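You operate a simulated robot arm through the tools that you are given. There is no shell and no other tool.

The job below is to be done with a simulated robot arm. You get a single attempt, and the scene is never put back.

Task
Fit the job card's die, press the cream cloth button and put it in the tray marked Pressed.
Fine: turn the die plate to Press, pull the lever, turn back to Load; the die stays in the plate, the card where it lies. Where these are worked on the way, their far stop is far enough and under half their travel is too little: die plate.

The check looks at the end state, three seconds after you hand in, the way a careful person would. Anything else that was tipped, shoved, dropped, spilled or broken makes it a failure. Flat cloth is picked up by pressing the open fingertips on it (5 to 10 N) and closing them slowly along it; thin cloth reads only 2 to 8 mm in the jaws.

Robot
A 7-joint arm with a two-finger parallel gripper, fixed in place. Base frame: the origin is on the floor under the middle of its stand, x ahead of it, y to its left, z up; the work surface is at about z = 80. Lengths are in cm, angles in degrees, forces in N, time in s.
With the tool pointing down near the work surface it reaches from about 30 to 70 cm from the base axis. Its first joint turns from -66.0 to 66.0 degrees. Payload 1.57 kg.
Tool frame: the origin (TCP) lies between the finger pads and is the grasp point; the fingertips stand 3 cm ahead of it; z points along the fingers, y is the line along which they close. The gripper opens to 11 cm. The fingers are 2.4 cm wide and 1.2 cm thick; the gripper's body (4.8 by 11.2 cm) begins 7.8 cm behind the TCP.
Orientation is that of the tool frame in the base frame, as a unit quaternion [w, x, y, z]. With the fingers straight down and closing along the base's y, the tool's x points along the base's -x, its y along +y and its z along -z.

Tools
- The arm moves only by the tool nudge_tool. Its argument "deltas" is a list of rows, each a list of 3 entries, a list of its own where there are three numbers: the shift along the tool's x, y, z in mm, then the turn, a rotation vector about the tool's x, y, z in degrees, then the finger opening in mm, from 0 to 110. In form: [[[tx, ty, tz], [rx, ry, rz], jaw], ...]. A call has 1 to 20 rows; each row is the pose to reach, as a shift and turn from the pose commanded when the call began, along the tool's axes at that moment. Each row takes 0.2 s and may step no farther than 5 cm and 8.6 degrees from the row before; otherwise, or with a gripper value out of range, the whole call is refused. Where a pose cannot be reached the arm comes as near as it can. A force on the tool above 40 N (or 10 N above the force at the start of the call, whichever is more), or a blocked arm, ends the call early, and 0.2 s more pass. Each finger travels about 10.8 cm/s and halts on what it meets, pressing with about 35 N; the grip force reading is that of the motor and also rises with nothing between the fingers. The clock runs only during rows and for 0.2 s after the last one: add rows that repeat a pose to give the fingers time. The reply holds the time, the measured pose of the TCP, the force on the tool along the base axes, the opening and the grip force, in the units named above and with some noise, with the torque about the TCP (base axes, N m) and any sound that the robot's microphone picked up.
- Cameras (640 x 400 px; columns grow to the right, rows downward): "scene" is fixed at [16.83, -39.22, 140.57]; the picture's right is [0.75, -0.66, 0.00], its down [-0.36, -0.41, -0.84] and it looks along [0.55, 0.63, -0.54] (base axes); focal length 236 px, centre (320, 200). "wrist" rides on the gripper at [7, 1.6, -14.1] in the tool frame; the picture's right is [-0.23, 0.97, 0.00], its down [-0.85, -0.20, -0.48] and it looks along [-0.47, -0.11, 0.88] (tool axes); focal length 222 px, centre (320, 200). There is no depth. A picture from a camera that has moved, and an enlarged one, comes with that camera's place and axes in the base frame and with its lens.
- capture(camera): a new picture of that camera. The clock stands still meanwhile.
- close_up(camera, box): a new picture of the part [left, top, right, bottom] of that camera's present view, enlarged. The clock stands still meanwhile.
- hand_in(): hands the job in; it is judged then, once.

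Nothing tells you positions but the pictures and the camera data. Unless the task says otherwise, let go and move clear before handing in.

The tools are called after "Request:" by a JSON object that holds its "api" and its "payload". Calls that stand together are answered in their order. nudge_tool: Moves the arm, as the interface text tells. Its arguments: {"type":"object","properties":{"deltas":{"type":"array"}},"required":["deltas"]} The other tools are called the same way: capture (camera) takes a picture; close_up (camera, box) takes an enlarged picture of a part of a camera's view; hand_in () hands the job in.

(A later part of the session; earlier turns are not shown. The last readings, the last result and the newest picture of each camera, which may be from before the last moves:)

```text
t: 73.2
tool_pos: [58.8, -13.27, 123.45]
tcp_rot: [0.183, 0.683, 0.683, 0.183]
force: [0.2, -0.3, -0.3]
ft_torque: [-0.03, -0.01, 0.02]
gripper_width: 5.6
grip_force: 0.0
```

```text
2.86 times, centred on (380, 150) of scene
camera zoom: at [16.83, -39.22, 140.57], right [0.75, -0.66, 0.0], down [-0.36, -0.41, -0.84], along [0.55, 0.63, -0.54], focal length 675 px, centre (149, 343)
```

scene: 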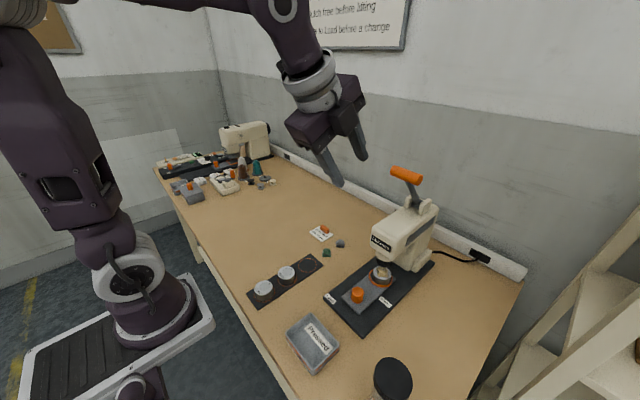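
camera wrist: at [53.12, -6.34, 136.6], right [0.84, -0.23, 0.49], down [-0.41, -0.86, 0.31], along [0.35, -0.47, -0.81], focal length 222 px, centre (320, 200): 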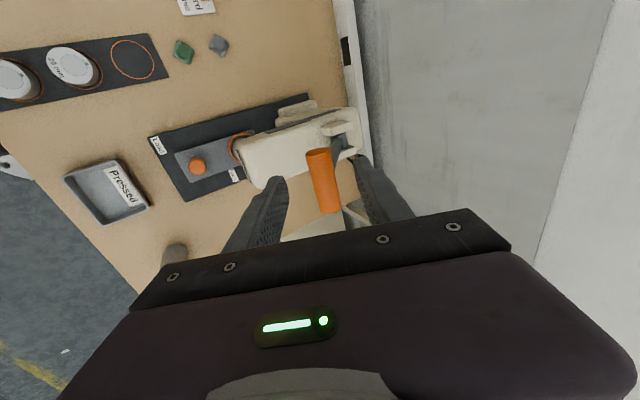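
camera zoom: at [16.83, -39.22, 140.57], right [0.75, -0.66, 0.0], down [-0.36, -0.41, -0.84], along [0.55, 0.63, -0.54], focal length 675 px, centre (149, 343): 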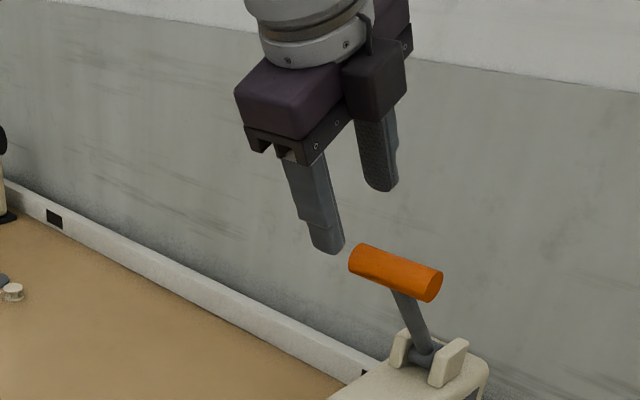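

The bar is centred between the fingers in the wrist view. Advancing along the tool axis to straddle it.

Request:
{"api": "nudge_tool", "payload": {"deltas": [[[0, 0, 15], [0, 0, 0], 56], [[0, 0, 30], [0, 0, 0], 56], [[0, 0, 45], [0, 0, 0], 56], [[0, 0, 57], [0, 0, 0], 56], [[0, 0, 64], [0, 0, 0], 56], [[0, 0, 64], [0, 0, 0], 56]]}}

Request:
{"api": "close_up", "payload": {"camera": "wrist", "box": [200, 80, 440, 230]}}

Request:
{"api": "close_up", "payload": {"camera": "scene", "box": [350, 110, 450, 210]}}

```text
t: 74.6
tool_pos: [61.98, -13.53, 117.93]
tcp_rot: [0.183, 0.682, 0.684, 0.182]
force: [0.1, -0.2, 0.4]
ft_torque: [0.0, 0.02, -0.02]
gripper_width: 5.57
grip_force: 0.0
```

```text
2.67 times, centred on (320, 155) of wrist
camera zoom: at [56.3, -6.4, 131.1], right [0.84, -0.23, 0.49], down [-0.41, -0.86, 0.31], along [0.35, -0.47, -0.81], focal length 592 px, centre (320, 320)
```

zoom: 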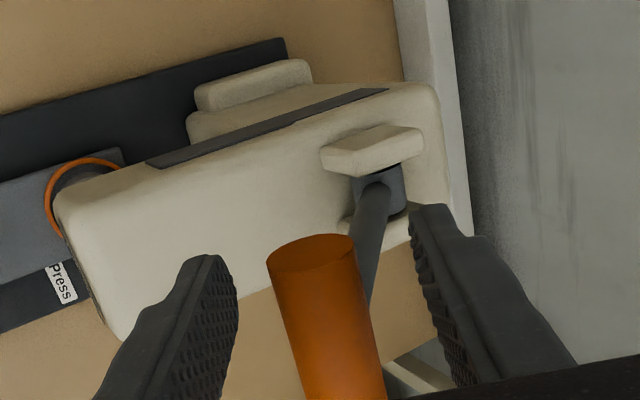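

```text
4.00 times, centred on (400, 160) of scene
camera zoom: at [16.83, -39.22, 140.57], right [0.75, -0.66, 0.0], down [-0.36, -0.41, -0.84], along [0.55, 0.63, -0.54], focal length 946 px, centre (0, 360)
```

zoom: 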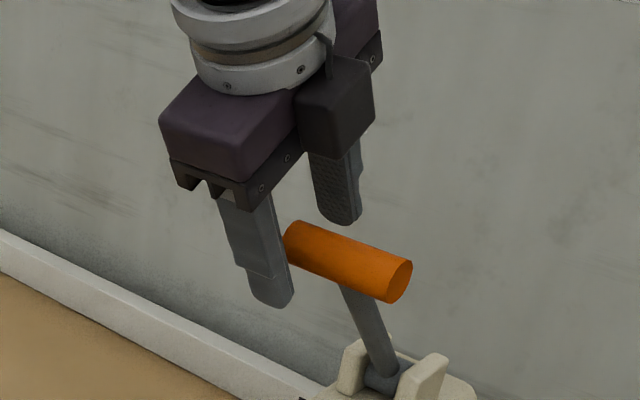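

The bar is between the fingers near its +y end. I'll close on it to take a firm hold.

Request:
{"api": "nudge_tool", "payload": {"deltas": [[[0, 0, 0], [0, 0, 0], 46], [[0, 0, 0], [0, 0, 0], 38], [[0, 0, 0], [0, 0, 0], 32], [[0, 0, 0], [0, 0, 0], 27], [[0, 0, 0], [0, 0, 0], 22], [[0, 0, 0], [0, 0, 0], 20], [[0, 0, 0], [0, 0, 0], 20]]}}

Request:
{"api": "close_up", "payload": {"camera": "scene", "box": [350, 110, 450, 210]}}

```text
t: 76.2
tool_pos: [61.99, -13.6, 118.01]
tcp_rot: [0.183, 0.682, 0.684, 0.183]
force: [-7.4, 1.8, -2.6]
ft_torque: [0.04, 0.15, 0.01]
gripper_width: 2.74
grip_force: 4.4
```

```text
4.00 times, centred on (400, 160) of scene
camera zoom: at [16.81, -39.22, 140.58], right [0.75, -0.66, 0.0], down [-0.36, -0.41, -0.84], along [0.55, 0.63, -0.54], focal length 946 px, centre (0, 360)
```

zoom: 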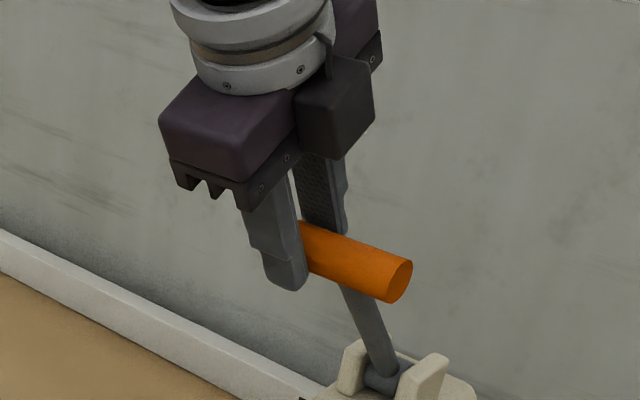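

Width 2.7 cm with the lever against its upper rest. Now I'll pull the bar along its arc about the pivot, the first 10°, watching the force.

Request:
{"api": "nudge_tool", "payload": {"deltas": [[[0, -6.5, 1.0], [-1.25, 0, 0], 20], [[0, -13.1, 2.4], [-2.5, 0, 0], 20], [[0, -19.5, 4.0], [-3.75, 0, 0], 20], [[0, -25.9, 5.8], [-5, 0, 0], 20], [[0, -25.9, 5.8], [-5, 0, 0], 20]]}}

Request:
{"api": "close_up", "payload": {"camera": "scene", "box": [350, 110, 450, 210]}}

```text
t: 77.4
tool_pos: [60.0, -13.41, 116.32]
tcp_rot: [0.214, 0.674, 0.674, 0.213]
force: [2.0, -2.8, 5.0]
ft_torque: [-0.22, -0.57, -0.17]
gripper_width: 2.56
grip_force: 36.9
```

```text
4.00 times, centred on (400, 160) of scene
camera zoom: at [16.82, -39.23, 140.57], right [0.75, -0.66, 0.0], down [-0.36, -0.41, -0.84], along [0.55, 0.63, -0.54], focal length 946 px, centre (0, 360)
```

zoom: 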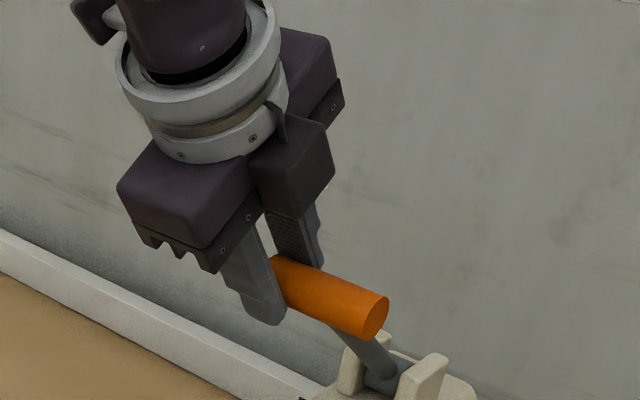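

The lever follows with little force. Continuing along the arc to about 30°.

Request:
{"api": "nudge_tool", "payload": {"deltas": [[[0, -6.5, 1.6], [-1.25, 0, 0], 20], [[0, -12.95, 3.5], [-2.5, 0, 0], 20], [[0, -19.1, 5.7], [-3.75, 0, 0], 20], [[0, -25.3, 8.05], [-5, 0, 0], 20], [[0, -31.4, 10.7], [-6.25, 0, 0], 20], [[0, -37.4, 13.6], [-7.5, 0, 0], 20], [[0, -43.2, 16.8], [-8.75, 0, 0], 20], [[0, -48.9, 20.1], [-10, 0, 0], 20], [[0, -48.9, 20.1], [-10, 0, 0], 20]]}}

Request:
{"api": "close_up", "payload": {"camera": "scene", "box": [340, 130, 440, 290]}}

```text
t: 79.4
tool_pos: [57.19, -13.42, 111.88]
tcp_rot: [0.271, 0.653, 0.653, 0.27]
force: [-1.5, -4.3, 5.7]
ft_torque: [-0.11, -0.36, -0.23]
gripper_width: 2.54
grip_force: 36.8
```

```text
2.50 times, centred on (390, 210) of scene
camera zoom: at [16.81, -39.23, 140.57], right [0.75, -0.66, 0.0], down [-0.36, -0.41, -0.84], along [0.55, 0.63, -0.54], focal length 591 px, centre (145, 175)
```

zoom: 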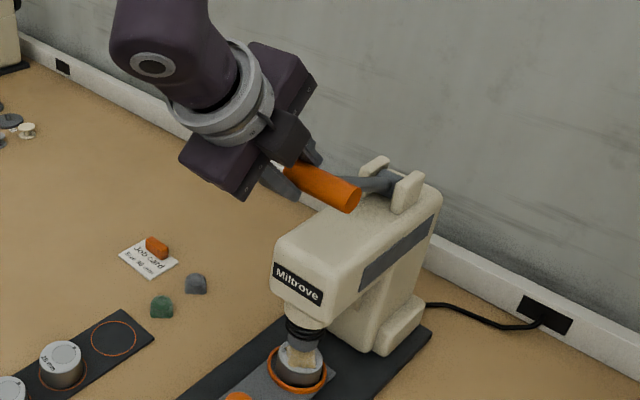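

The ram is coming down as the lever drops. Continuing another 10° and checking.

Request:
{"api": "nudge_tool", "payload": {"deltas": [[[0, -6.1, 2.6], [-1.25, 0, 0], 20], [[0, -12.1, 5.4], [-2.5, 0, 0], 20], [[0, -17.9, 8.5], [-3.75, 0, 0], 20], [[0, -23.6, 11.9], [-5, 0, 0], 20], [[0, -23.6, 11.9], [-5, 0, 0], 20]]}}

Request:
{"api": "close_up", "payload": {"camera": "scene", "box": [350, 150, 430, 290]}}

Request:
{"api": "close_up", "payload": {"camera": "scene", "box": [366, 245, 414, 287]}}

```text
t: 80.6
tool_pos: [56.28, -13.53, 109.32]
tcp_rot: [0.298, 0.641, 0.64, 0.3]
force: [-3.6, -9.0, 6.6]
ft_torque: [0.21, -0.29, -0.19]
gripper_width: 2.56
grip_force: 37.0
```

```text
2.86 times, centred on (390, 220) of scene
camera zoom: at [16.8, -39.25, 140.57], right [0.75, -0.66, 0.0], down [-0.36, -0.41, -0.84], along [0.55, 0.63, -0.54], focal length 675 px, centre (120, 143)
```

zoom: 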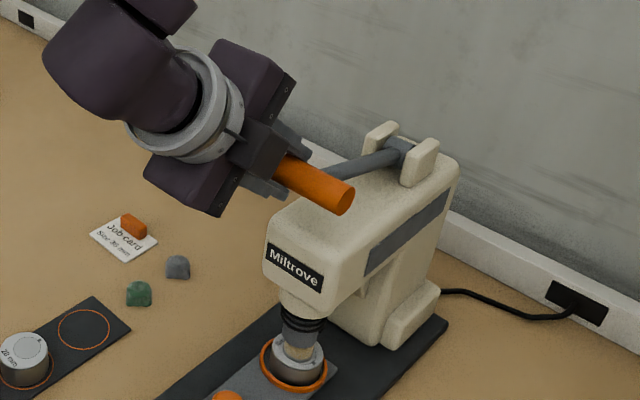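

```text
9.52 times, centred on (390, 266) of scene
camera zoom: at [16.8, -39.25, 140.57], right [0.75, -0.66, 0.0], down [-0.36, -0.41, -0.84], along [0.55, 0.63, -0.54], focal length 2251 px, centre (-347, -429)
```

zoom: 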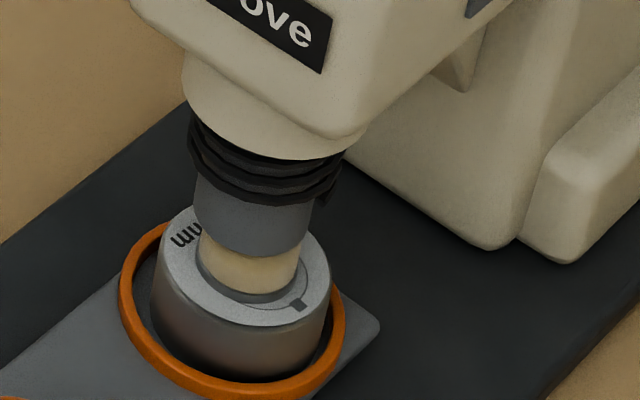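

The ram has reached the button and it's already being shaped. I'll continue toward the lever's stop, watching the force.

Request:
{"api": "nudge_tool", "payload": {"deltas": [[[0, -5.8, 3.2], [-1.25, 0, 0], 20], [[0, -11.5, 6.5], [-2.5, 0, 0], 20], [[0, -11.5, 6.5], [-2.5, 0, 0], 20]]}}

Request:
{"api": "close_up", "payload": {"camera": "scene", "box": [366, 245, 414, 287]}}

```text
t: 81.4
tool_pos: [56.01, -13.5, 107.96]
tcp_rot: [0.313, 0.634, 0.635, 0.312]
force: [-23.5, -8.1, 16.6]
ft_torque: [0.13, -0.1, -0.3]
gripper_width: 2.54
grip_force: 36.6
```

```text
9.52 times, centred on (390, 266) of scene
camera zoom: at [16.72, -39.24, 140.58], right [0.75, -0.66, 0.0], down [-0.36, -0.41, -0.84], along [0.55, 0.63, -0.54], focal length 2251 px, centre (-347, -429)
```

zoom: 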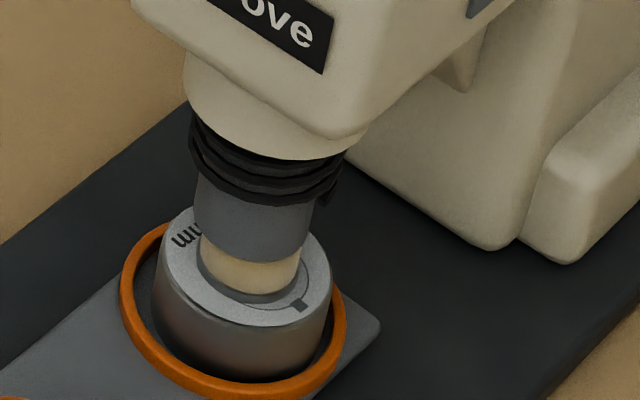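

Request:
{"api": "nudge_tool", "payload": {"deltas": [[[0, -0.6, -0.8], [0, 0, 0], 20], [[0, -1.2, -1.6], [0, 0, 0], 20]]}}

```text
t: 82.0
tool_pos: [56.05, -13.47, 108.1]
tcp_rot: [0.312, 0.633, 0.635, 0.314]
force: [11.1, -11.1, 1.5]
ft_torque: [-0.33, 0.01, -0.38]
gripper_width: 2.55
grip_force: 37.3
```

Request:
{"api": "nudge_tool", "payload": {"deltas": [[[0, -1.4, 1.6], [-0.4, 0, 0], 20], [[0, -3, 3], [-0.8, 0, 0], 20], [[0, -4.6, 4.4], [-1.2, 0, 0], 20]]}}

Request:
{"api": "close_up", "payload": {"camera": "scene", "box": [366, 245, 414, 287]}}

```text
t: 82.6
tool_pos: [56.15, -13.38, 107.9]
tcp_rot: [0.321, 0.63, 0.631, 0.319]
force: [-16.7, 2.4, 13.8]
ft_torque: [0.16, -0.07, 0.0]
gripper_width: 2.56
grip_force: 37.0
stopped in row 3: the force on the tool passed its limit at 45 N (the readings are from after the stop); the commanded pose is now the measured one
```

```text
9.52 times, centred on (390, 266) of scene
camera zoom: at [16.75, -39.21, 140.59], right [0.75, -0.66, 0.0], down [-0.36, -0.41, -0.84], along [0.55, 0.63, -0.54], focal length 2251 px, centre (-347, -429)
```

zoom: 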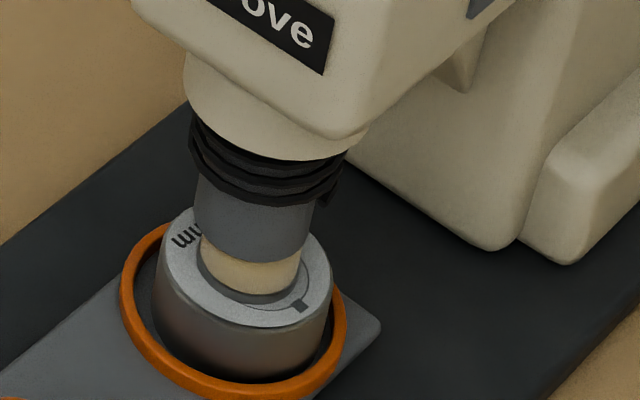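

The force limit tripped with the lever no longer moving, so it is at its stop and the button is pressed. I'll guide the lever back up along the same arc.

Request:
{"api": "nudge_tool", "payload": {"deltas": [[[0, 6.0, -3.0], [1.9, 0, 0], 20], [[0, 11.9, -5.7], [3.8, 0, 0], 20], [[0, 18.1, -8.1], [5, 0, 0], 20], [[0, 24.3, -10.3], [6.3, 0, 0], 20], [[0, 30.7, -12.2], [7.5, 0, 0], 20], [[0, 37.1, -13.9], [8.8, 0, 0], 20], [[0, 37.1, -13.9], [8.8, 0, 0], 20]]}}

Request:
{"api": "close_up", "payload": {"camera": "scene", "box": [350, 150, 430, 290]}}

Request:
{"api": "close_up", "payload": {"camera": "scene", "box": [366, 245, 414, 287]}}

```text
t: 84.2
tool_pos: [57.35, -13.44, 111.7]
tcp_rot: [0.272, 0.652, 0.654, 0.27]
force: [9.7, -5.0, -3.1]
ft_torque: [-0.14, 0.32, 0.0]
gripper_width: 2.57
grip_force: 37.4
```

```text
2.86 times, centred on (390, 220) of scene
camera zoom: at [16.86, -39.24, 140.56], right [0.75, -0.66, 0.0], down [-0.36, -0.41, -0.84], along [0.55, 0.63, -0.54], focal length 675 px, centre (120, 143)
```

zoom: 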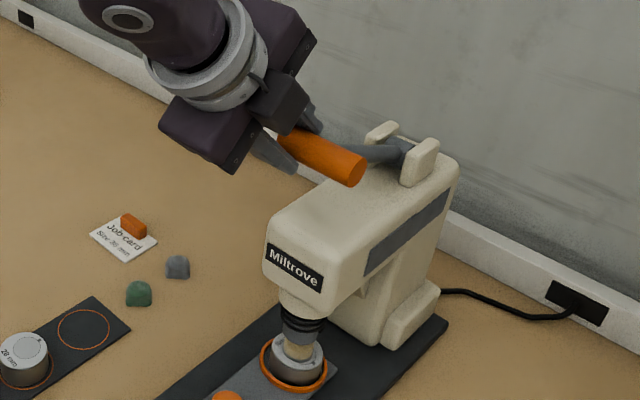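

```text
9.52 times, centred on (390, 266) of scene
camera zoom: at [16.86, -39.24, 140.56], right [0.75, -0.66, 0.0], down [-0.36, -0.41, -0.84], along [0.55, 0.63, -0.54], focal length 2251 px, centre (-347, -429)
```

zoom: 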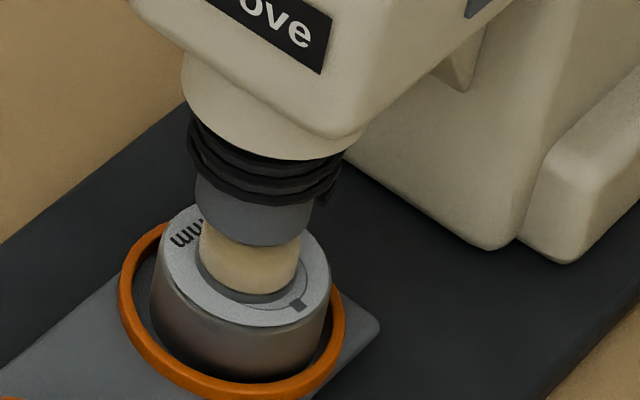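

The ram is lifting off and the button now has a clean pressed shape. Continuing the lever back up to its rest.

Request:
{"api": "nudge_tool", "payload": {"deltas": [[[0, 6.2, -2.3], [1.25, 0, 0], 20], [[0, 12.45, -4.4], [2.5, 0, 0], 20], [[0, 18.9, -6.2], [3.75, 0, 0], 20], [[0, 25.3, -7.8], [5, 0, 0], 20], [[0, 31.8, -9.1], [6.25, 0, 0], 20], [[0, 38.25, -10.1], [7.5, 0, 0], 20], [[0, 45, -10.9], [8.75, 0, 0], 20], [[0, 51.6, -11.3], [10, 0, 0], 20], [[0, 58.3, -11.4], [11.25, 0, 0], 20], [[0, 64.9, -11.3], [12.5, 0, 0], 20], [[0, 71.5, -10.9], [13.75, 0, 0], 20], [[0, 76, -10.4], [14.6, 0, 0], 20], [[0, 76, -10.4], [14.6, 0, 0], 20]]}}

Request:
{"api": "close_up", "payload": {"camera": "scene", "box": [340, 110, 450, 290]}}

```text
t: 87.0
tool_pos: [61.69, -13.48, 117.94]
tcp_rot: [0.185, 0.682, 0.683, 0.185]
force: [-7.9, -5.5, 8.4]
ft_torque: [0.03, 0.43, -0.08]
gripper_width: 2.54
grip_force: 36.2
```

```text
2.22 times, centred on (395, 200) of scene
camera zoom: at [16.79, -39.24, 140.58], right [0.75, -0.66, 0.0], down [-0.36, -0.41, -0.84], along [0.55, 0.63, -0.54], focal length 525 px, centre (153, 200)
```

zoom: 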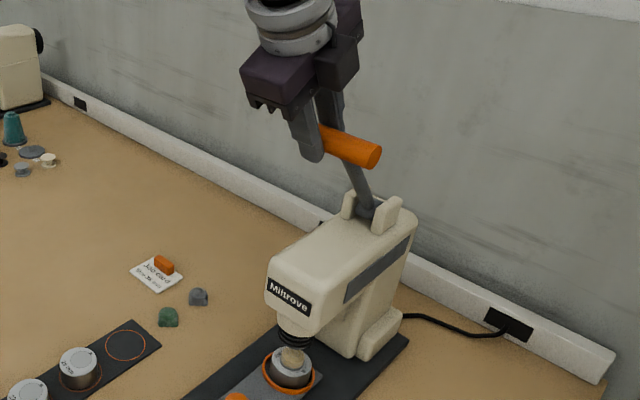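

The lever is back at its upper rest. I'll open, back straight off along the tool axis and check that the lever stays up.

Request:
{"api": "nudge_tool", "payload": {"deltas": [[[0, 0, 0], [0, 0, 0], 32], [[0, 0, 0], [0, 0, 0], 42], [[0, 0, 0], [0, 0, 0], 52], [[0, 0, 0], [0, 0, 0], 56], [[0, 0, 0], [0, 0, 0], 56], [[0, 0, -15], [0, 0, 0], 56], [[0, 0, -40], [0, 0, 0], 56], [[0, 0, -70], [0, 0, 0], 56], [[0, 0, -90], [0, 0, 0], 56], [[0, 0, -90], [0, 0, 0], 56]]}}

Request:
{"api": "close_up", "payload": {"camera": "scene", "box": [340, 110, 450, 290]}}

Request:
{"api": "close_up", "payload": {"camera": "scene", "box": [366, 245, 414, 287]}}

```text
t: 89.2
tool_pos: [57.39, -13.43, 125.67]
tcp_rot: [0.185, 0.681, 0.683, 0.185]
force: [0.0, -0.5, 0.2]
ft_torque: [-0.01, -0.01, 0.0]
gripper_width: 5.61
grip_force: 0.0
```

```text
2.22 times, centred on (395, 200) of scene
camera zoom: at [16.83, -39.22, 140.57], right [0.75, -0.66, 0.0], down [-0.36, -0.41, -0.84], along [0.55, 0.63, -0.54], focal length 525 px, centre (153, 200)
```

zoom: 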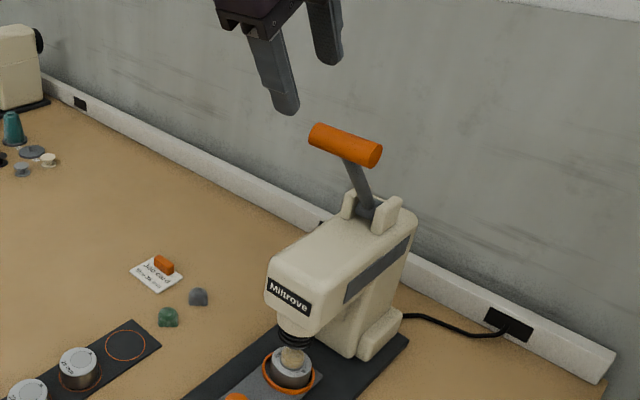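

```text
9.52 times, centred on (390, 266) of scene
camera zoom: at [16.83, -39.22, 140.57], right [0.75, -0.66, 0.0], down [-0.36, -0.41, -0.84], along [0.55, 0.63, -0.54], focal length 2251 px, centre (-347, -429)
```

zoom: 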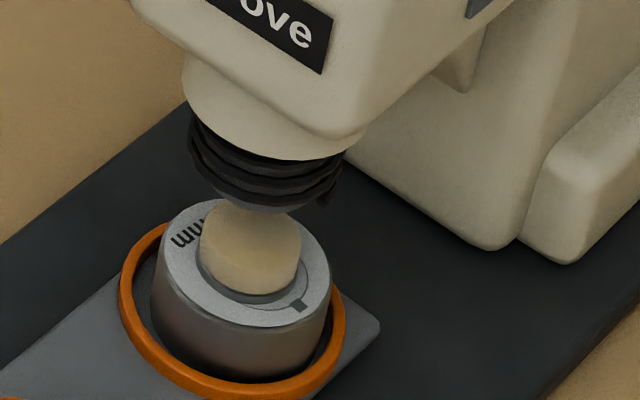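

The lever stays up and the ram is clear of the pressed button. I'll back away, return to tool-down and go back to the knob to turn the plate to Load.

Request:
{"api": "nudge_tool", "payload": {"deltas": [[[0, -35, -20], [0, 0, 0], 56], [[0, -70, -40], [0, 0, 0], 56], [[0, -104, -60], [0, 0, 0], 56], [[0, -104, -60], [7.5, 0, 0], 56], [[0, -104, -60], [15, 0, 0], 56], [[0, -104, -60], [22.5, 0, 0], 56], [[0, -104, -60], [30.3, 0, 0], 56], [[0, -104, -60], [30.3, 0, 0], 56]]}}

Request:
{"api": "nudge_tool", "payload": {"deltas": [[[-5, 5, 40], [0, 0, -7.5], 56], [[-10, 10, 80], [0, 0, -15], 56], [[-15, 15, 120], [0, 0, -22.5], 56], [[-20, 20, 160], [0, 0, -30], 56], [[-25, 25, 200], [0, 0, -37.5], 56], [[-25, 25, 240], [0, 0, -44], 56], [[-25, 25, 260], [0, 0, -44], 56], [[-25, 25, 260], [0, 0, -44], 56]]}}

Request:
{"api": "capture", "payload": {"camera": "wrist"}}

```text
t: 91.0
tool_pos: [45.26, -13.6, 125.54]
tcp_rot: [0.0, 0.707, 0.708, 0.0]
force: [0.3, -0.2, 0.6]
ft_torque: [-0.01, 0.01, -0.01]
gripper_width: 5.61
grip_force: 0.0
```

```text
t: 92.8
tool_pos: [47.79, -15.98, 99.46]
tcp_rot: [0.001, 0.389, 0.921, -0.001]
force: [-0.6, 0.1, -0.9]
ft_torque: [0.0, -0.01, -0.02]
gripper_width: 5.59
grip_force: 0.0
```

```text
taken
camera wrist: at [44.08, -9.74, 113.73], right [0.86, 0.52, 0.0], down [0.45, -0.75, 0.48], along [0.25, -0.41, -0.88], focal length 222 px, centre (320, 200)
```

wrist: 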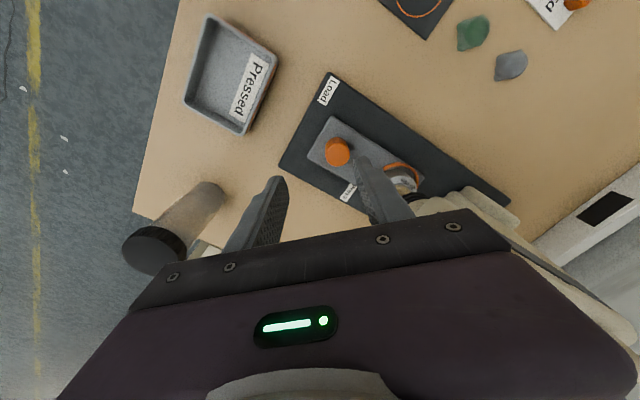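

I'm above the base again at 46° yaw. I'll centre over the knob and stop just above it for an alignment check.

Request:
{"api": "nudge_tool", "payload": {"deltas": [[[-19, 20, 30], [0, 0, 0], 56], [[-19, 20, 60], [0, 0, 0], 56], [[-19, 20, 90], [0, 0, 0], 56], [[-19, 20, 90], [0, 0, 0], 56]]}}

Request:
{"api": "close_up", "payload": {"camera": "wrist", "box": [260, 100, 380, 200]}}

```text
t: 93.8
tool_pos: [50.58, -15.93, 90.5]
tcp_rot: [0.001, 0.391, 0.921, -0.001]
force: [0.6, -0.3, 0.0]
ft_torque: [-0.02, -0.02, 0.02]
gripper_width: 5.61
grip_force: 0.0
```

```text
4.00 times, centred on (320, 150) of wrist
camera zoom: at [46.82, -9.73, 104.69], right [0.86, 0.51, 0.0], down [0.45, -0.75, 0.48], along [0.25, -0.41, -0.88], focal length 888 px, centre (320, 400)
```

zoom: 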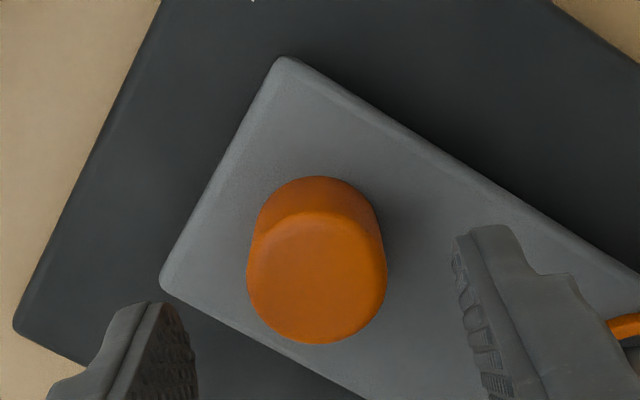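

Aligned within about 1.5 mm; I'll apply that correction, lower around the knob and grip.

Request:
{"api": "nudge_tool", "payload": {"deltas": [[[-1, -1.3, 12], [0, 0, 0], 56], [[-1, -1.3, 24], [0, 0, 0], 56], [[-1, -1.3, 34], [0, 0, 0], 56], [[-1, -1.3, 34], [0, 0, 0], 46], [[-1, -1.3, 34], [0, 0, 0], 38], [[-1, -1.3, 34], [0, 0, 0], 30], [[-1, -1.3, 34], [0, 0, 0], 24], [[-1, -1.3, 34], [0, 0, 0], 22], [[-1, -1.3, 34], [0, 0, 0], 22]]}}

```text
t: 95.8
tool_pos: [50.6, -16.02, 87.16]
tcp_rot: [0.001, 0.39, 0.921, 0.0]
force: [2.6, 1.3, -4.0]
ft_torque: [-0.11, -0.23, 0.03]
gripper_width: 3.11
grip_force: 40.0
```

A clean grip with low side force. Turning the plate back counter-clockwise slowly.

Request:
{"api": "nudge_tool", "payload": {"deltas": [[[0, 0, 0], [0, 0, -2], 22], [[0, 0, 0], [0, 0, -5], 22], [[0, 0, 0], [0, 0, -8], 22], [[0, 0, 0], [0, 0, -11], 22], [[0, 0, 0], [0, 0, -14], 22], [[0, 0, 0], [0, 0, -17], 22], [[0, 0, 0], [0, 0, -20], 22], [[0, 0, 0], [0, 0, -23], 22], [[0, 0, 0], [0, 0, -26], 22], [[0, 0, 0], [0, 0, -28], 22]]}}

Request:
{"api": "close_up", "payload": {"camera": "scene", "box": [310, 220, 438, 320]}}

```text
t: 98.0
tool_pos: [50.47, -16.07, 87.04]
tcp_rot: [0.001, 0.155, 0.988, -0.001]
force: [1.9, 16.6, 5.3]
ft_torque: [0.64, 0.82, 0.0]
gripper_width: 3.13
grip_force: 39.8
```

```text
4.00 times, centred on (374, 270) of scene
camera zoom: at [16.83, -39.18, 140.59], right [0.75, -0.66, 0.0], down [-0.36, -0.41, -0.84], along [0.55, 0.63, -0.54], focal length 946 px, centre (104, -80)
```

zoom: 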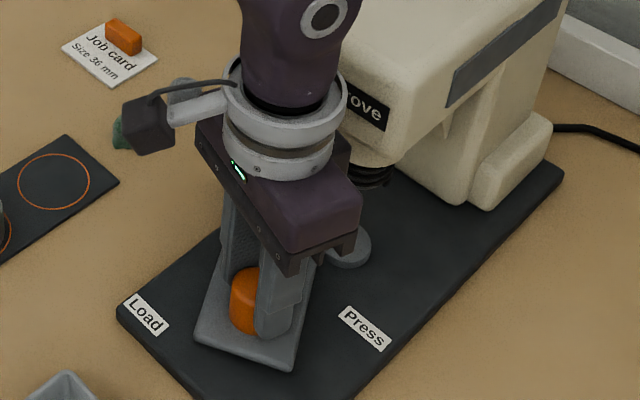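

The plate is coming round. I'll relieve the 16 N side force with a 1.2 mm shift and continue.

Request:
{"api": "nudge_tool", "payload": {"deltas": [[[0, 1.2, 0], [0, 0, 0], 22], [[0, 1.2, 0], [0, 0, -3], 22], [[0, 1.2, 0], [0, 0, -6], 22], [[0, 1.2, 0], [0, 0, -9], 22], [[0, 1.2, 0], [0, 0, -12], 22], [[0, 1.2, 0], [0, 0, -15], 22], [[0, 1.2, 0], [0, 0, -18], 22], [[0, 1.2, 0], [0, 0, -20], 22]]}}

```text
t: 99.8
tool_pos: [50.46, -15.97, 87.14]
tcp_rot: [0.001, -0.018, 1.0, 0.0]
force: [-4.1, 5.6, 1.0]
ft_torque: [0.07, 0.88, 0.0]
gripper_width: 3.12
grip_force: 40.3
```

Request:
{"api": "nudge_tool", "payload": {"deltas": [[[0, 0, 0], [0, 0, -3], 22], [[0, 0, 0], [0, 0, -6], 22], [[0, 0, 0], [0, 0, -9], 22], [[0, 0, 0], [0, 0, -12], 22], [[0, 0, 0], [0, 0, -15], 22], [[0, 0, 0], [0, 0, -18], 22], [[0, 0, 0], [0, 0, -21], 22], [[0, 0, 0], [0, 0, -24], 22]]}}

Request:
{"api": "close_up", "payload": {"camera": "scene", "box": [290, 220, 418, 320]}}

```text
t: 101.6
tool_pos: [50.64, -15.88, 87.18]
tcp_rot: [0.0, -0.226, 0.974, 0.0]
force: [-6.9, 3.4, -7.5]
ft_torque: [-0.07, 0.19, -0.04]
gripper_width: 3.11
grip_force: 39.9
```

```text
4.00 times, centred on (354, 270) of scene
camera zoom: at [16.83, -39.22, 140.58], right [0.75, -0.66, 0.0], down [-0.36, -0.41, -0.84], along [0.55, 0.63, -0.54], focal length 946 px, centre (184, -80)
```

zoom: 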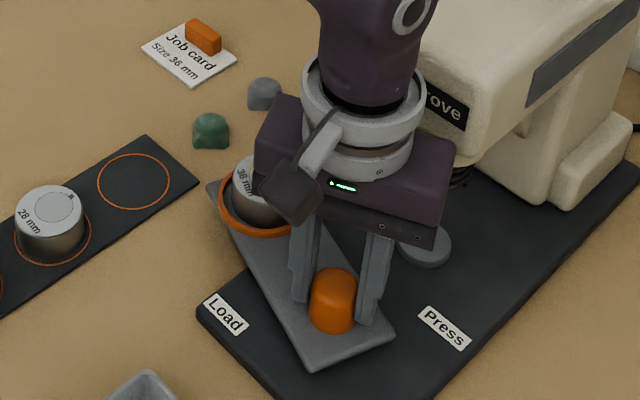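

Now at about -26°, with roughly 20° to go to the Load stop. Finishing the turn slowly until the torque shows the stop.

Request:
{"api": "nudge_tool", "payload": {"deltas": [[[0, 0, 0], [0, 0, -3], 22], [[0, 0, 0], [0, 0, -6], 22], [[0, 0, 0], [0, 0, -9], 22], [[0, 0, 0], [0, 0, -12], 22], [[0, 0, 0], [0, 0, -15], 22], [[0, 0, 0], [0, 0, -17], 22], [[0, 0, 0], [0, 0, -19], 22]]}}

Request:
{"api": "close_up", "payload": {"camera": "scene", "box": [290, 220, 418, 320]}}

```text
t: 103.2
tool_pos: [50.58, -15.96, 87.24]
tcp_rot: [0.001, -0.383, 0.924, 0.0]
force: [-9.3, 13.4, 0.2]
ft_torque: [0.16, 0.5, -0.5]
gripper_width: 3.11
grip_force: 40.1
```

```text
4.00 times, centred on (354, 270) of scene
camera zoom: at [16.81, -39.19, 140.59], right [0.75, -0.66, 0.0], down [-0.36, -0.41, -0.84], along [0.55, 0.63, -0.54], focal length 946 px, centre (184, -80)
```

zoom: 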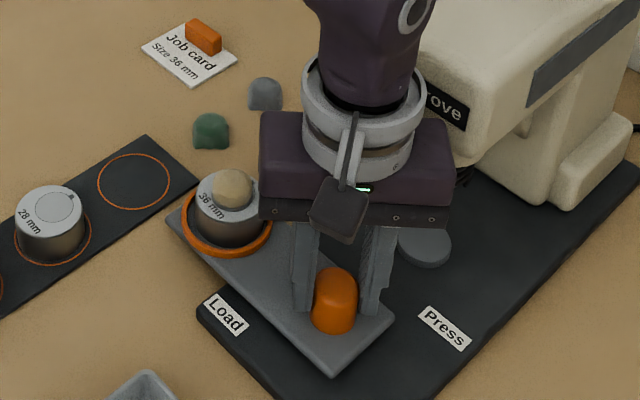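

Torque shows the Load stop is reached. Releasing the knob, lifting, and moving over the die to look at the pressed button.

Request:
{"api": "nudge_tool", "payload": {"deltas": [[[0, 0, 0], [0, 0, 0], 34], [[0, 0, 0], [0, 0, 0], 45], [[0, 0, 0], [0, 0, 0], 56], [[0, 0, 0], [0, 0, 0], 56], [[0, 0, -20], [0, 0, 0], 56], [[0, 0, -50], [0, 0, 0], 56], [[0, 0, -90], [0, 0, 0], 56], [[0, 0, -110], [0, 0, 0], 56], [[0, 0, -110], [0, 0, 0], 56]]}}

Request:
{"api": "nudge_tool", "payload": {"deltas": [[[-15, 15, 0], [0, 0, 0], 56], [[-35, 35, 0], [0, 0, 7.5], 56], [[-55, 55, 0], [0, 0, 15], 56], [[-75, 75, 0], [0, 0, 22.5], 56], [[-75, 75, 0], [0, 0, 30], 56], [[-75, 75, 0], [0, 0, 37.5], 56], [[-75, 75, 0], [0, 0, 45], 56], [[-75, 75, 0], [0, 0, 45], 56]]}}

Request:
{"api": "capture", "payload": {"camera": "wrist"}}

Request:
{"api": "close_up", "payload": {"camera": "scene", "box": [290, 220, 418, 320]}}

```text
t: 105.2
tool_pos: [50.5, -16.0, 98.13]
tcp_rot: [0.0, -0.383, 0.924, 0.0]
force: [0.8, 0.5, -0.1]
ft_torque: [0.0, 0.02, -0.04]
gripper_width: 5.61
grip_force: 0.0
```

```text
t: 107.0
tool_pos: [50.65, -5.38, 98.08]
tcp_rot: [0.0, 0.0, 1.0, 0.0]
force: [0.0, -0.4, -0.3]
ft_torque: [-0.02, -0.05, 0.0]
gripper_width: 5.6
grip_force: 0.0
```

```text
taken
camera wrist: at [43.53, -3.65, 112.2], right [0.23, 0.97, 0.0], down [0.85, -0.2, 0.48], along [0.47, -0.11, -0.88], focal length 222 px, centre (320, 200)
```

wrist: 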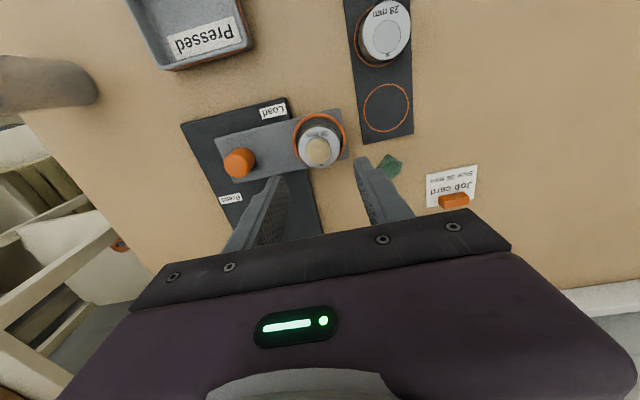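

```text
4.00 times, centred on (354, 270) of scene
camera zoom: at [16.83, -39.22, 140.57], right [0.75, -0.66, 0.0], down [-0.36, -0.41, -0.84], along [0.55, 0.63, -0.54], focal length 946 px, centre (184, -80)
```

zoom: 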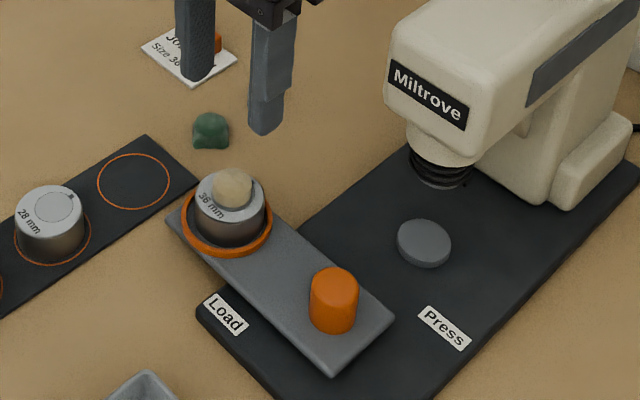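

Request:
{"api": "close_up", "payload": {"camera": "wrist", "box": [270, 90, 370, 170]}}

Request:
{"api": "close_up", "payload": {"camera": "scene", "box": [308, 240, 356, 284]}}

```text
5.00 times, centred on (320, 130) of wrist
camera zoom: at [43.53, -3.65, 112.2], right [0.23, 0.97, 0.0], down [0.85, -0.2, 0.48], along [0.47, -0.11, -0.88], focal length 1111 px, centre (320, 550)
```

zoom: 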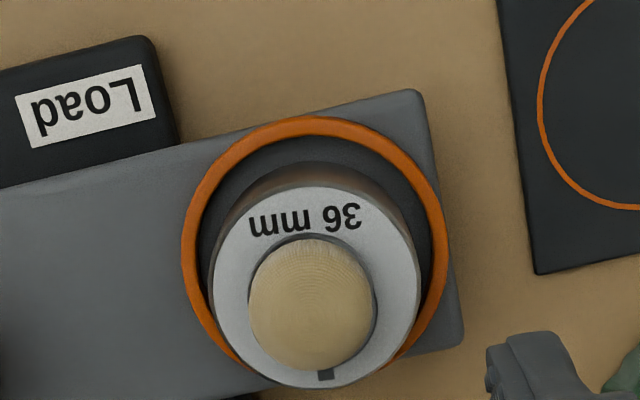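

```text
9.09 times, centred on (332, 262) of scene
camera zoom: at [16.83, -39.22, 140.57], right [0.75, -0.66, 0.0], down [-0.36, -0.41, -0.84], along [0.55, 0.63, -0.54], focal length 2149 px, centre (211, -364)
```

zoom: 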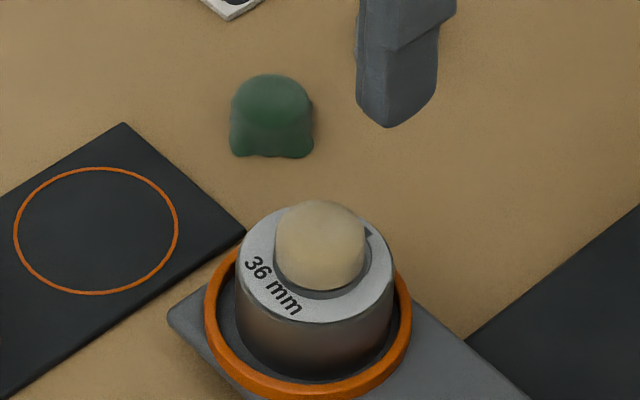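

The button is pressed into a clean dome, still centred on the die at about (50.6,-5.45). I'll shift 2 mm, lower around it to just above the die's top, and check.

Request:
{"api": "nudge_tool", "payload": {"deltas": [[[-0.7, -2.2, 30], [0, 0, 0], 56], [[-0.7, -2.2, 60], [0, 0, 0], 56], [[-0.7, -2.2, 80], [0, 0, 0], 56], [[-0.7, -2.2, 86], [0, 0, 0], 56], [[-0.7, -2.2, 86], [0, 0, 0], 56]]}}

Request:
{"api": "close_up", "payload": {"camera": "wrist", "box": [240, 100, 400, 220]}}

Request:
{"api": "close_up", "payload": {"camera": "scene", "box": [308, 235, 356, 280]}}

```text
t: 108.2
tool_pos: [50.66, -5.61, 89.43]
tcp_rot: [0.0, -0.001, 1.0, -0.001]
force: [0.9, 0.2, 0.2]
ft_torque: [-0.03, 0.01, -0.01]
gripper_width: 5.6
grip_force: 0.1
```

```text
3.33 times, centred on (320, 160) of wrist
camera zoom: at [43.6, -3.88, 103.55], right [0.23, 0.97, 0.0], down [0.85, -0.2, 0.48], along [0.47, -0.11, -0.88], focal length 740 px, centre (320, 333)
```

zoom: 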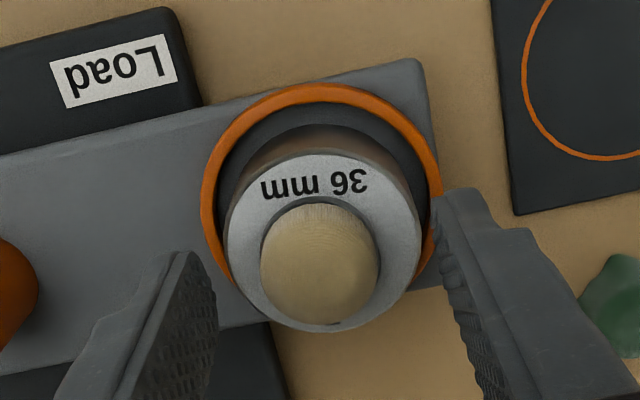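

```text
8.89 times, centred on (332, 258) of scene
camera zoom: at [16.83, -39.22, 140.57], right [0.75, -0.66, 0.0], down [-0.36, -0.41, -0.84], along [0.55, 0.63, -0.54], focal length 2101 px, centre (213, -311)
```

zoom: 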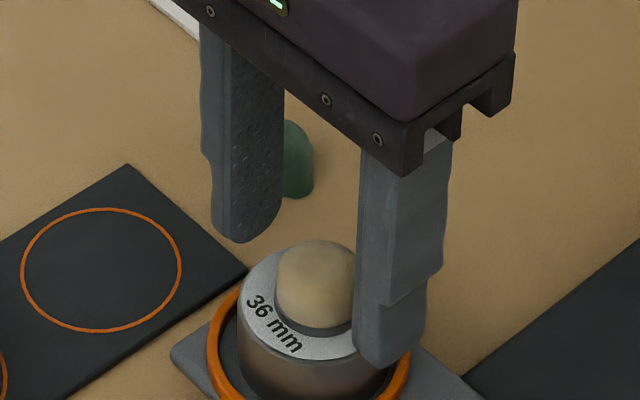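

The fingers straddle the button just above the die. Lowering 3 mm more and closing slowly.

Request:
{"api": "nudge_tool", "payload": {"deltas": [[[0, 0, 2], [0, 0, 0], 56], [[0, 0, 3], [0, 0, 0], 50], [[0, 0, 3], [0, 0, 0], 44], [[0, 0, 3], [0, 0, 0], 39], [[0, 0, 3], [0, 0, 0], 35], [[0, 0, 3], [0, 0, 0], 32], [[0, 0, 3], [0, 0, 0], 29], [[0, 0, 3], [0, 0, 0], 26], [[0, 0, 3], [0, 0, 0], 24], [[0, 0, 3], [0, 0, 0], 24]]}}

Request:
{"api": "close_up", "payload": {"camera": "wrist", "box": [240, 100, 400, 220]}}

Request:
{"api": "close_up", "payload": {"camera": "scene", "box": [308, 235, 356, 280]}}

```text
t: 110.4
tool_pos: [50.64, -5.63, 89.07]
tcp_rot: [0.001, -0.001, 1.0, 0.0]
force: [0.2, -0.1, 0.2]
ft_torque: [0.0, -0.05, 0.0]
gripper_width: 2.49
grip_force: 29.4
```

```text
3.33 times, centred on (320, 160) of wrist
camera zoom: at [43.62, -3.89, 103.29], right [0.23, 0.97, 0.0], down [0.85, -0.2, 0.48], along [0.47, -0.11, -0.88], focal length 740 px, centre (320, 333)
```

zoom: 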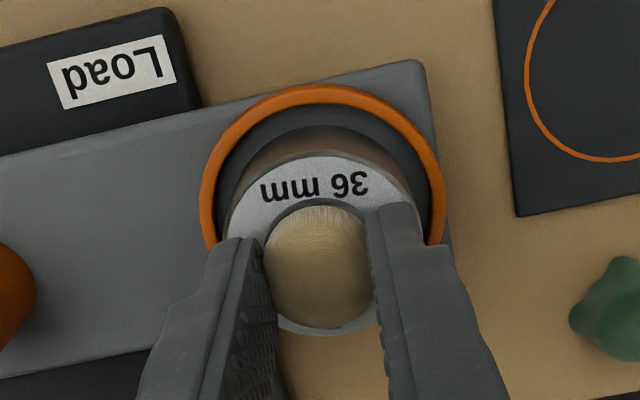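

```text
8.89 times, centred on (332, 258) of scene
camera zoom: at [16.83, -39.22, 140.57], right [0.75, -0.66, 0.0], down [-0.36, -0.41, -0.84], along [0.55, 0.63, -0.54], focal length 2101 px, centre (213, -311)
```

zoom: 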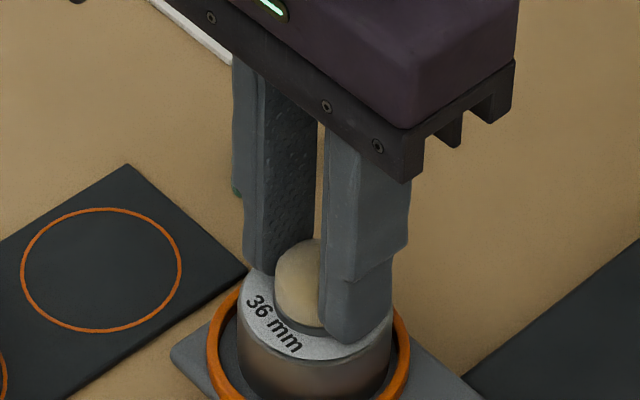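

Gripped at 2.5 cm. I'll tighten fully and lift slowly, checking that the die stays put.

Request:
{"api": "nudge_tool", "payload": {"deltas": [[[0, 0, 0], [0, 0, 0], 20], [[0, 0, 0], [0, 0, 0], 20], [[0, 0, -1], [0, 0, 0], 20], [[0, 0, -3], [0, 0, 0], 20], [[0, 0, -6], [0, 0, 0], 20], [[0, 0, -10], [0, 0, 0], 20], [[0, 0, -16], [0, 0, 0], 20], [[0, 0, -24], [0, 0, 0], 20], [[0, 0, -34], [0, 0, 0], 20], [[0, 0, -46], [0, 0, 0], 20], [[0, 0, -60], [0, 0, 0], 20], [[0, 0, -70], [0, 0, 0], 20], [[0, 0, -70], [0, 0, 0], 20]]}}

Request:
{"api": "capture", "payload": {"camera": "wrist"}}

Request:
{"api": "close_up", "payload": {"camera": "scene", "box": [290, 205, 386, 295]}}

```text
t: 113.2
tool_pos: [50.6, -5.7, 96.24]
tcp_rot: [0.001, 0.0, 1.0, 0.0]
force: [-0.1, 0.5, -0.2]
ft_torque: [0.0, -0.02, 0.0]
gripper_width: 2.18
grip_force: 34.8
```

```text
taken
camera wrist: at [43.58, -3.9, 110.37], right [0.23, 0.97, 0.0], down [0.85, -0.2, 0.48], along [0.47, -0.11, -0.88], focal length 222 px, centre (320, 200)
```

wrist: 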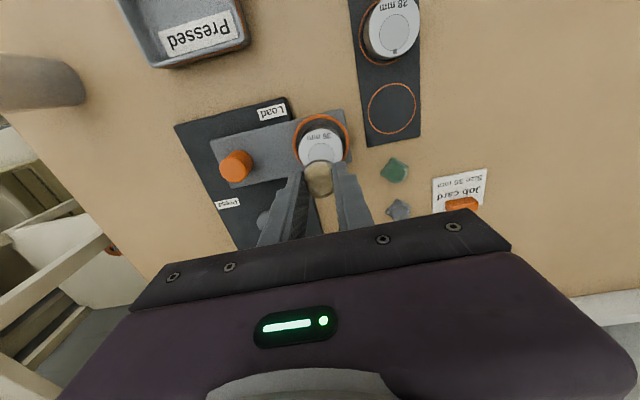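

```text
4.44 times, centred on (338, 250) of scene
camera zoom: at [16.83, -39.22, 140.57], right [0.75, -0.66, 0.0], down [-0.36, -0.41, -0.84], along [0.55, 0.63, -0.54], focal length 1050 px, centre (240, -22)
```

zoom: 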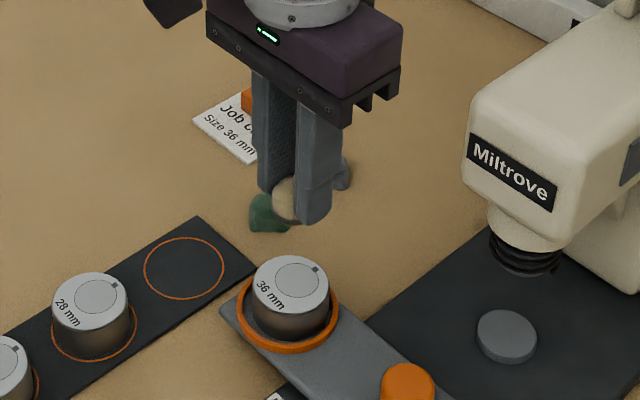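

The button is held and the die remains in the plate. Carrying it toward the Pressed tray near (34.4,-16).

Request:
{"api": "nudge_tool", "payload": {"deltas": [[[8, -5, 0], [0, 0, 0], 20], [[25, -16, 0], [0, 0, 0], 20], [[50, -32, 0], [0, 0, 0], 20], [[75, -48, 0], [0, 0, 0], 20], [[100, -64, 0], [0, 0, 0], 20], [[125, -80, 0], [0, 0, 0], 20], [[148, -94, 0], [0, 0, 0], 20], [[160, -102, 0], [0, 0, 0], 20], [[162, -103, 0], [0, 0, 0], 20], [[162, -103, 0], [0, 0, 0], 20]]}}

Request:
{"api": "capture", "payload": {"camera": "wrist"}}

Request:
{"api": "capture", "payload": {"camera": "scene"}}

```text
t: 115.4
tool_pos: [34.44, -15.86, 96.16]
tcp_rot: [0.001, -0.001, 1.0, -0.001]
force: [0.0, -0.8, 0.0]
ft_torque: [0.01, 0.02, 0.0]
gripper_width: 2.17
grip_force: 34.6
```

```text
taken
camera wrist: at [27.42, -14.18, 110.32], right [0.23, 0.97, 0.0], down [0.85, -0.2, 0.48], along [0.47, -0.11, -0.88], focal length 222 px, centre (320, 200)
```

wrist: 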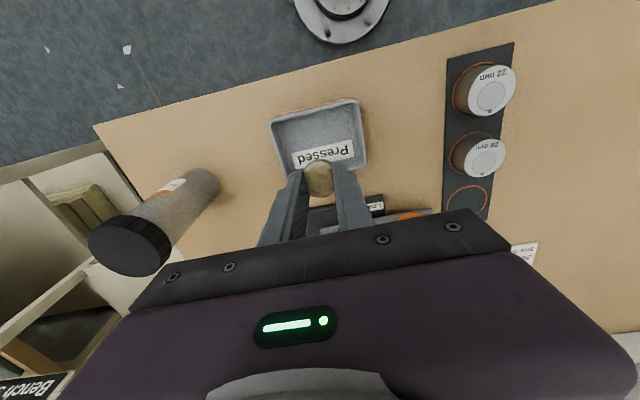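

```text
taken
```

scene: 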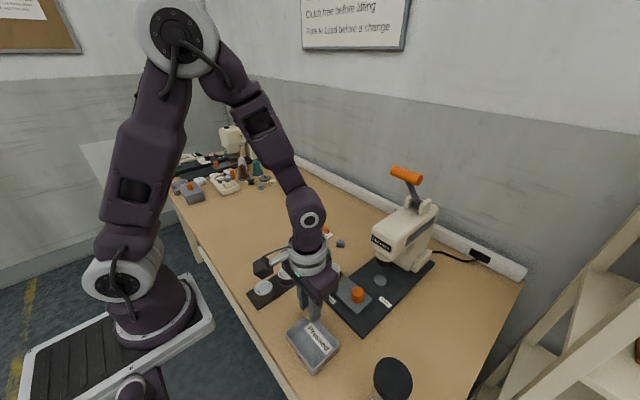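

The tool is over the tray's middle (tray centre ≈ (34.8,-15.7)). Lowering the button inside.

Request:
{"api": "nudge_tool", "payload": {"deltas": [[[-2, 1, 20], [0, 0, 0], 20], [[-2, 1, 45], [0, 0, 0], 20], [[-2, 1, 70], [0, 0, 0], 20], [[-2, 1, 90], [0, 0, 0], 20], [[-2, 1, 103], [0, 0, 0], 20], [[-2, 1, 110], [0, 0, 0], 20], [[-2, 1, 110], [0, 0, 0], 20]]}}

Request:
{"api": "close_up", "payload": {"camera": "scene", "box": [270, 280, 370, 380]}}

Request:
{"api": "close_up", "payload": {"camera": "wrist", "box": [220, 80, 420, 220]}}

```text
t: 117.0
tool_pos: [34.7, -15.92, 85.12]
tcp_rot: [0.001, -0.002, 1.0, -0.001]
force: [0.1, 0.4, 0.5]
ft_torque: [0.0, -0.01, -0.04]
gripper_width: 2.15
grip_force: 34.3
```

```text
4.00 times, centred on (320, 330) of scene
camera zoom: at [16.83, -39.22, 140.57], right [0.75, -0.66, 0.0], down [-0.36, -0.41, -0.84], along [0.55, 0.63, -0.54], focal length 946 px, centre (320, -320)
```

zoom: 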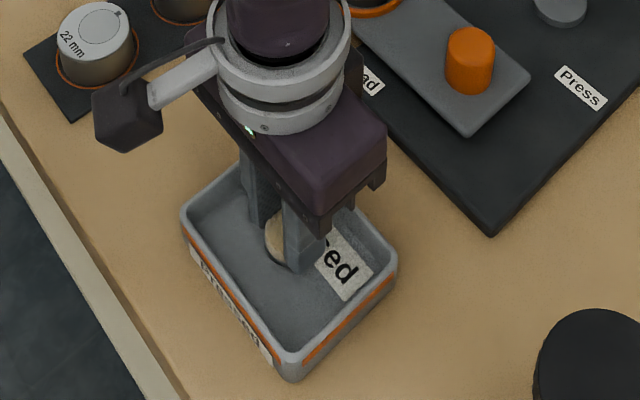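

```text
2.86 times, centred on (320, 150) of wrist
camera zoom: at [27.62, -14.14, 99.29], right [0.23, 0.97, 0.0], down [0.85, -0.2, 0.48], along [0.47, -0.11, -0.88], focal length 635 px, centre (320, 343)
```

zoom: 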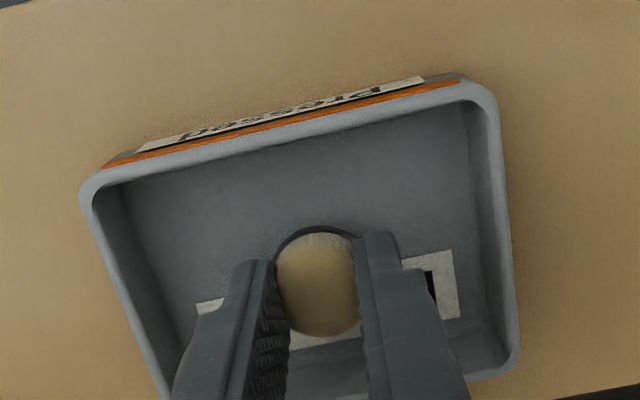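

The button is inside the tray just above its floor. A few small steps down to touch.

Request:
{"api": "nudge_tool", "payload": {"deltas": [[[0, 0, 2], [0, 0, 0], 20], [[0, 0, 4], [0, 0, 0], 20]]}}

```text
t: 117.6
tool_pos: [34.67, -15.83, 84.9]
tcp_rot: [0.001, -0.001, 1.0, 0.001]
force: [-0.1, 0.0, -0.6]
ft_torque: [0.0, 0.02, 0.0]
gripper_width: 2.18
grip_force: 34.5
```

Request:
{"api": "nudge_tool", "payload": {"deltas": [[[0, 0, 1.5], [0, 0, 0], 20], [[0, 0, 3], [0, 0, 0], 20]]}}

```text
t: 118.2
tool_pos: [34.62, -15.88, 84.41]
tcp_rot: [0.001, -0.001, 1.0, -0.001]
force: [-0.2, 0.4, 0.7]
ft_torque: [-0.01, 0.01, 0.01]
gripper_width: 2.16
grip_force: 34.8
```

Request:
{"api": "nudge_tool", "payload": {"deltas": [[[0, 0, 1], [0, 0, 0], 20], [[0, 0, 2], [0, 0, 0], 20]]}}

Request:
{"api": "close_up", "payload": {"camera": "scene", "box": [295, 305, 355, 355]}}

```text
t: 118.8
tool_pos: [34.74, -15.89, 84.27]
tcp_rot: [0.001, -0.001, 1.0, -0.001]
force: [-0.4, 0.7, 0.2]
ft_torque: [0.03, 0.01, 0.02]
gripper_width: 2.16
grip_force: 34.3
```

```text
8.00 times, centred on (325, 330) of scene
camera zoom: at [16.83, -39.22, 140.57], right [0.75, -0.66, 0.0], down [-0.36, -0.41, -0.84], along [0.55, 0.63, -0.54], focal length 1891 px, centre (280, -840)
```

zoom: 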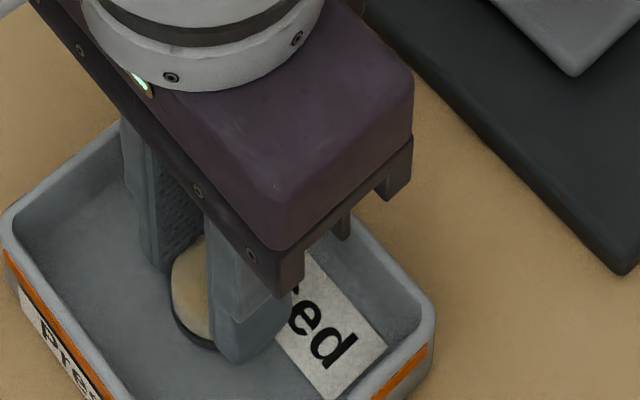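

Request:
{"api": "nudge_tool", "payload": {"deltas": [[[0, 0, 1], [0, 0, 0], 20], [[0, 0, 2], [0, 0, 0], 20]]}}

```text
t: 119.4
tool_pos: [34.65, -15.91, 84.05]
tcp_rot: [0.001, 0.0, 1.0, -0.001]
force: [-0.7, 0.0, 4.1]
ft_torque: [0.04, -0.01, 0.02]
gripper_width: 2.15
grip_force: 35.2
```

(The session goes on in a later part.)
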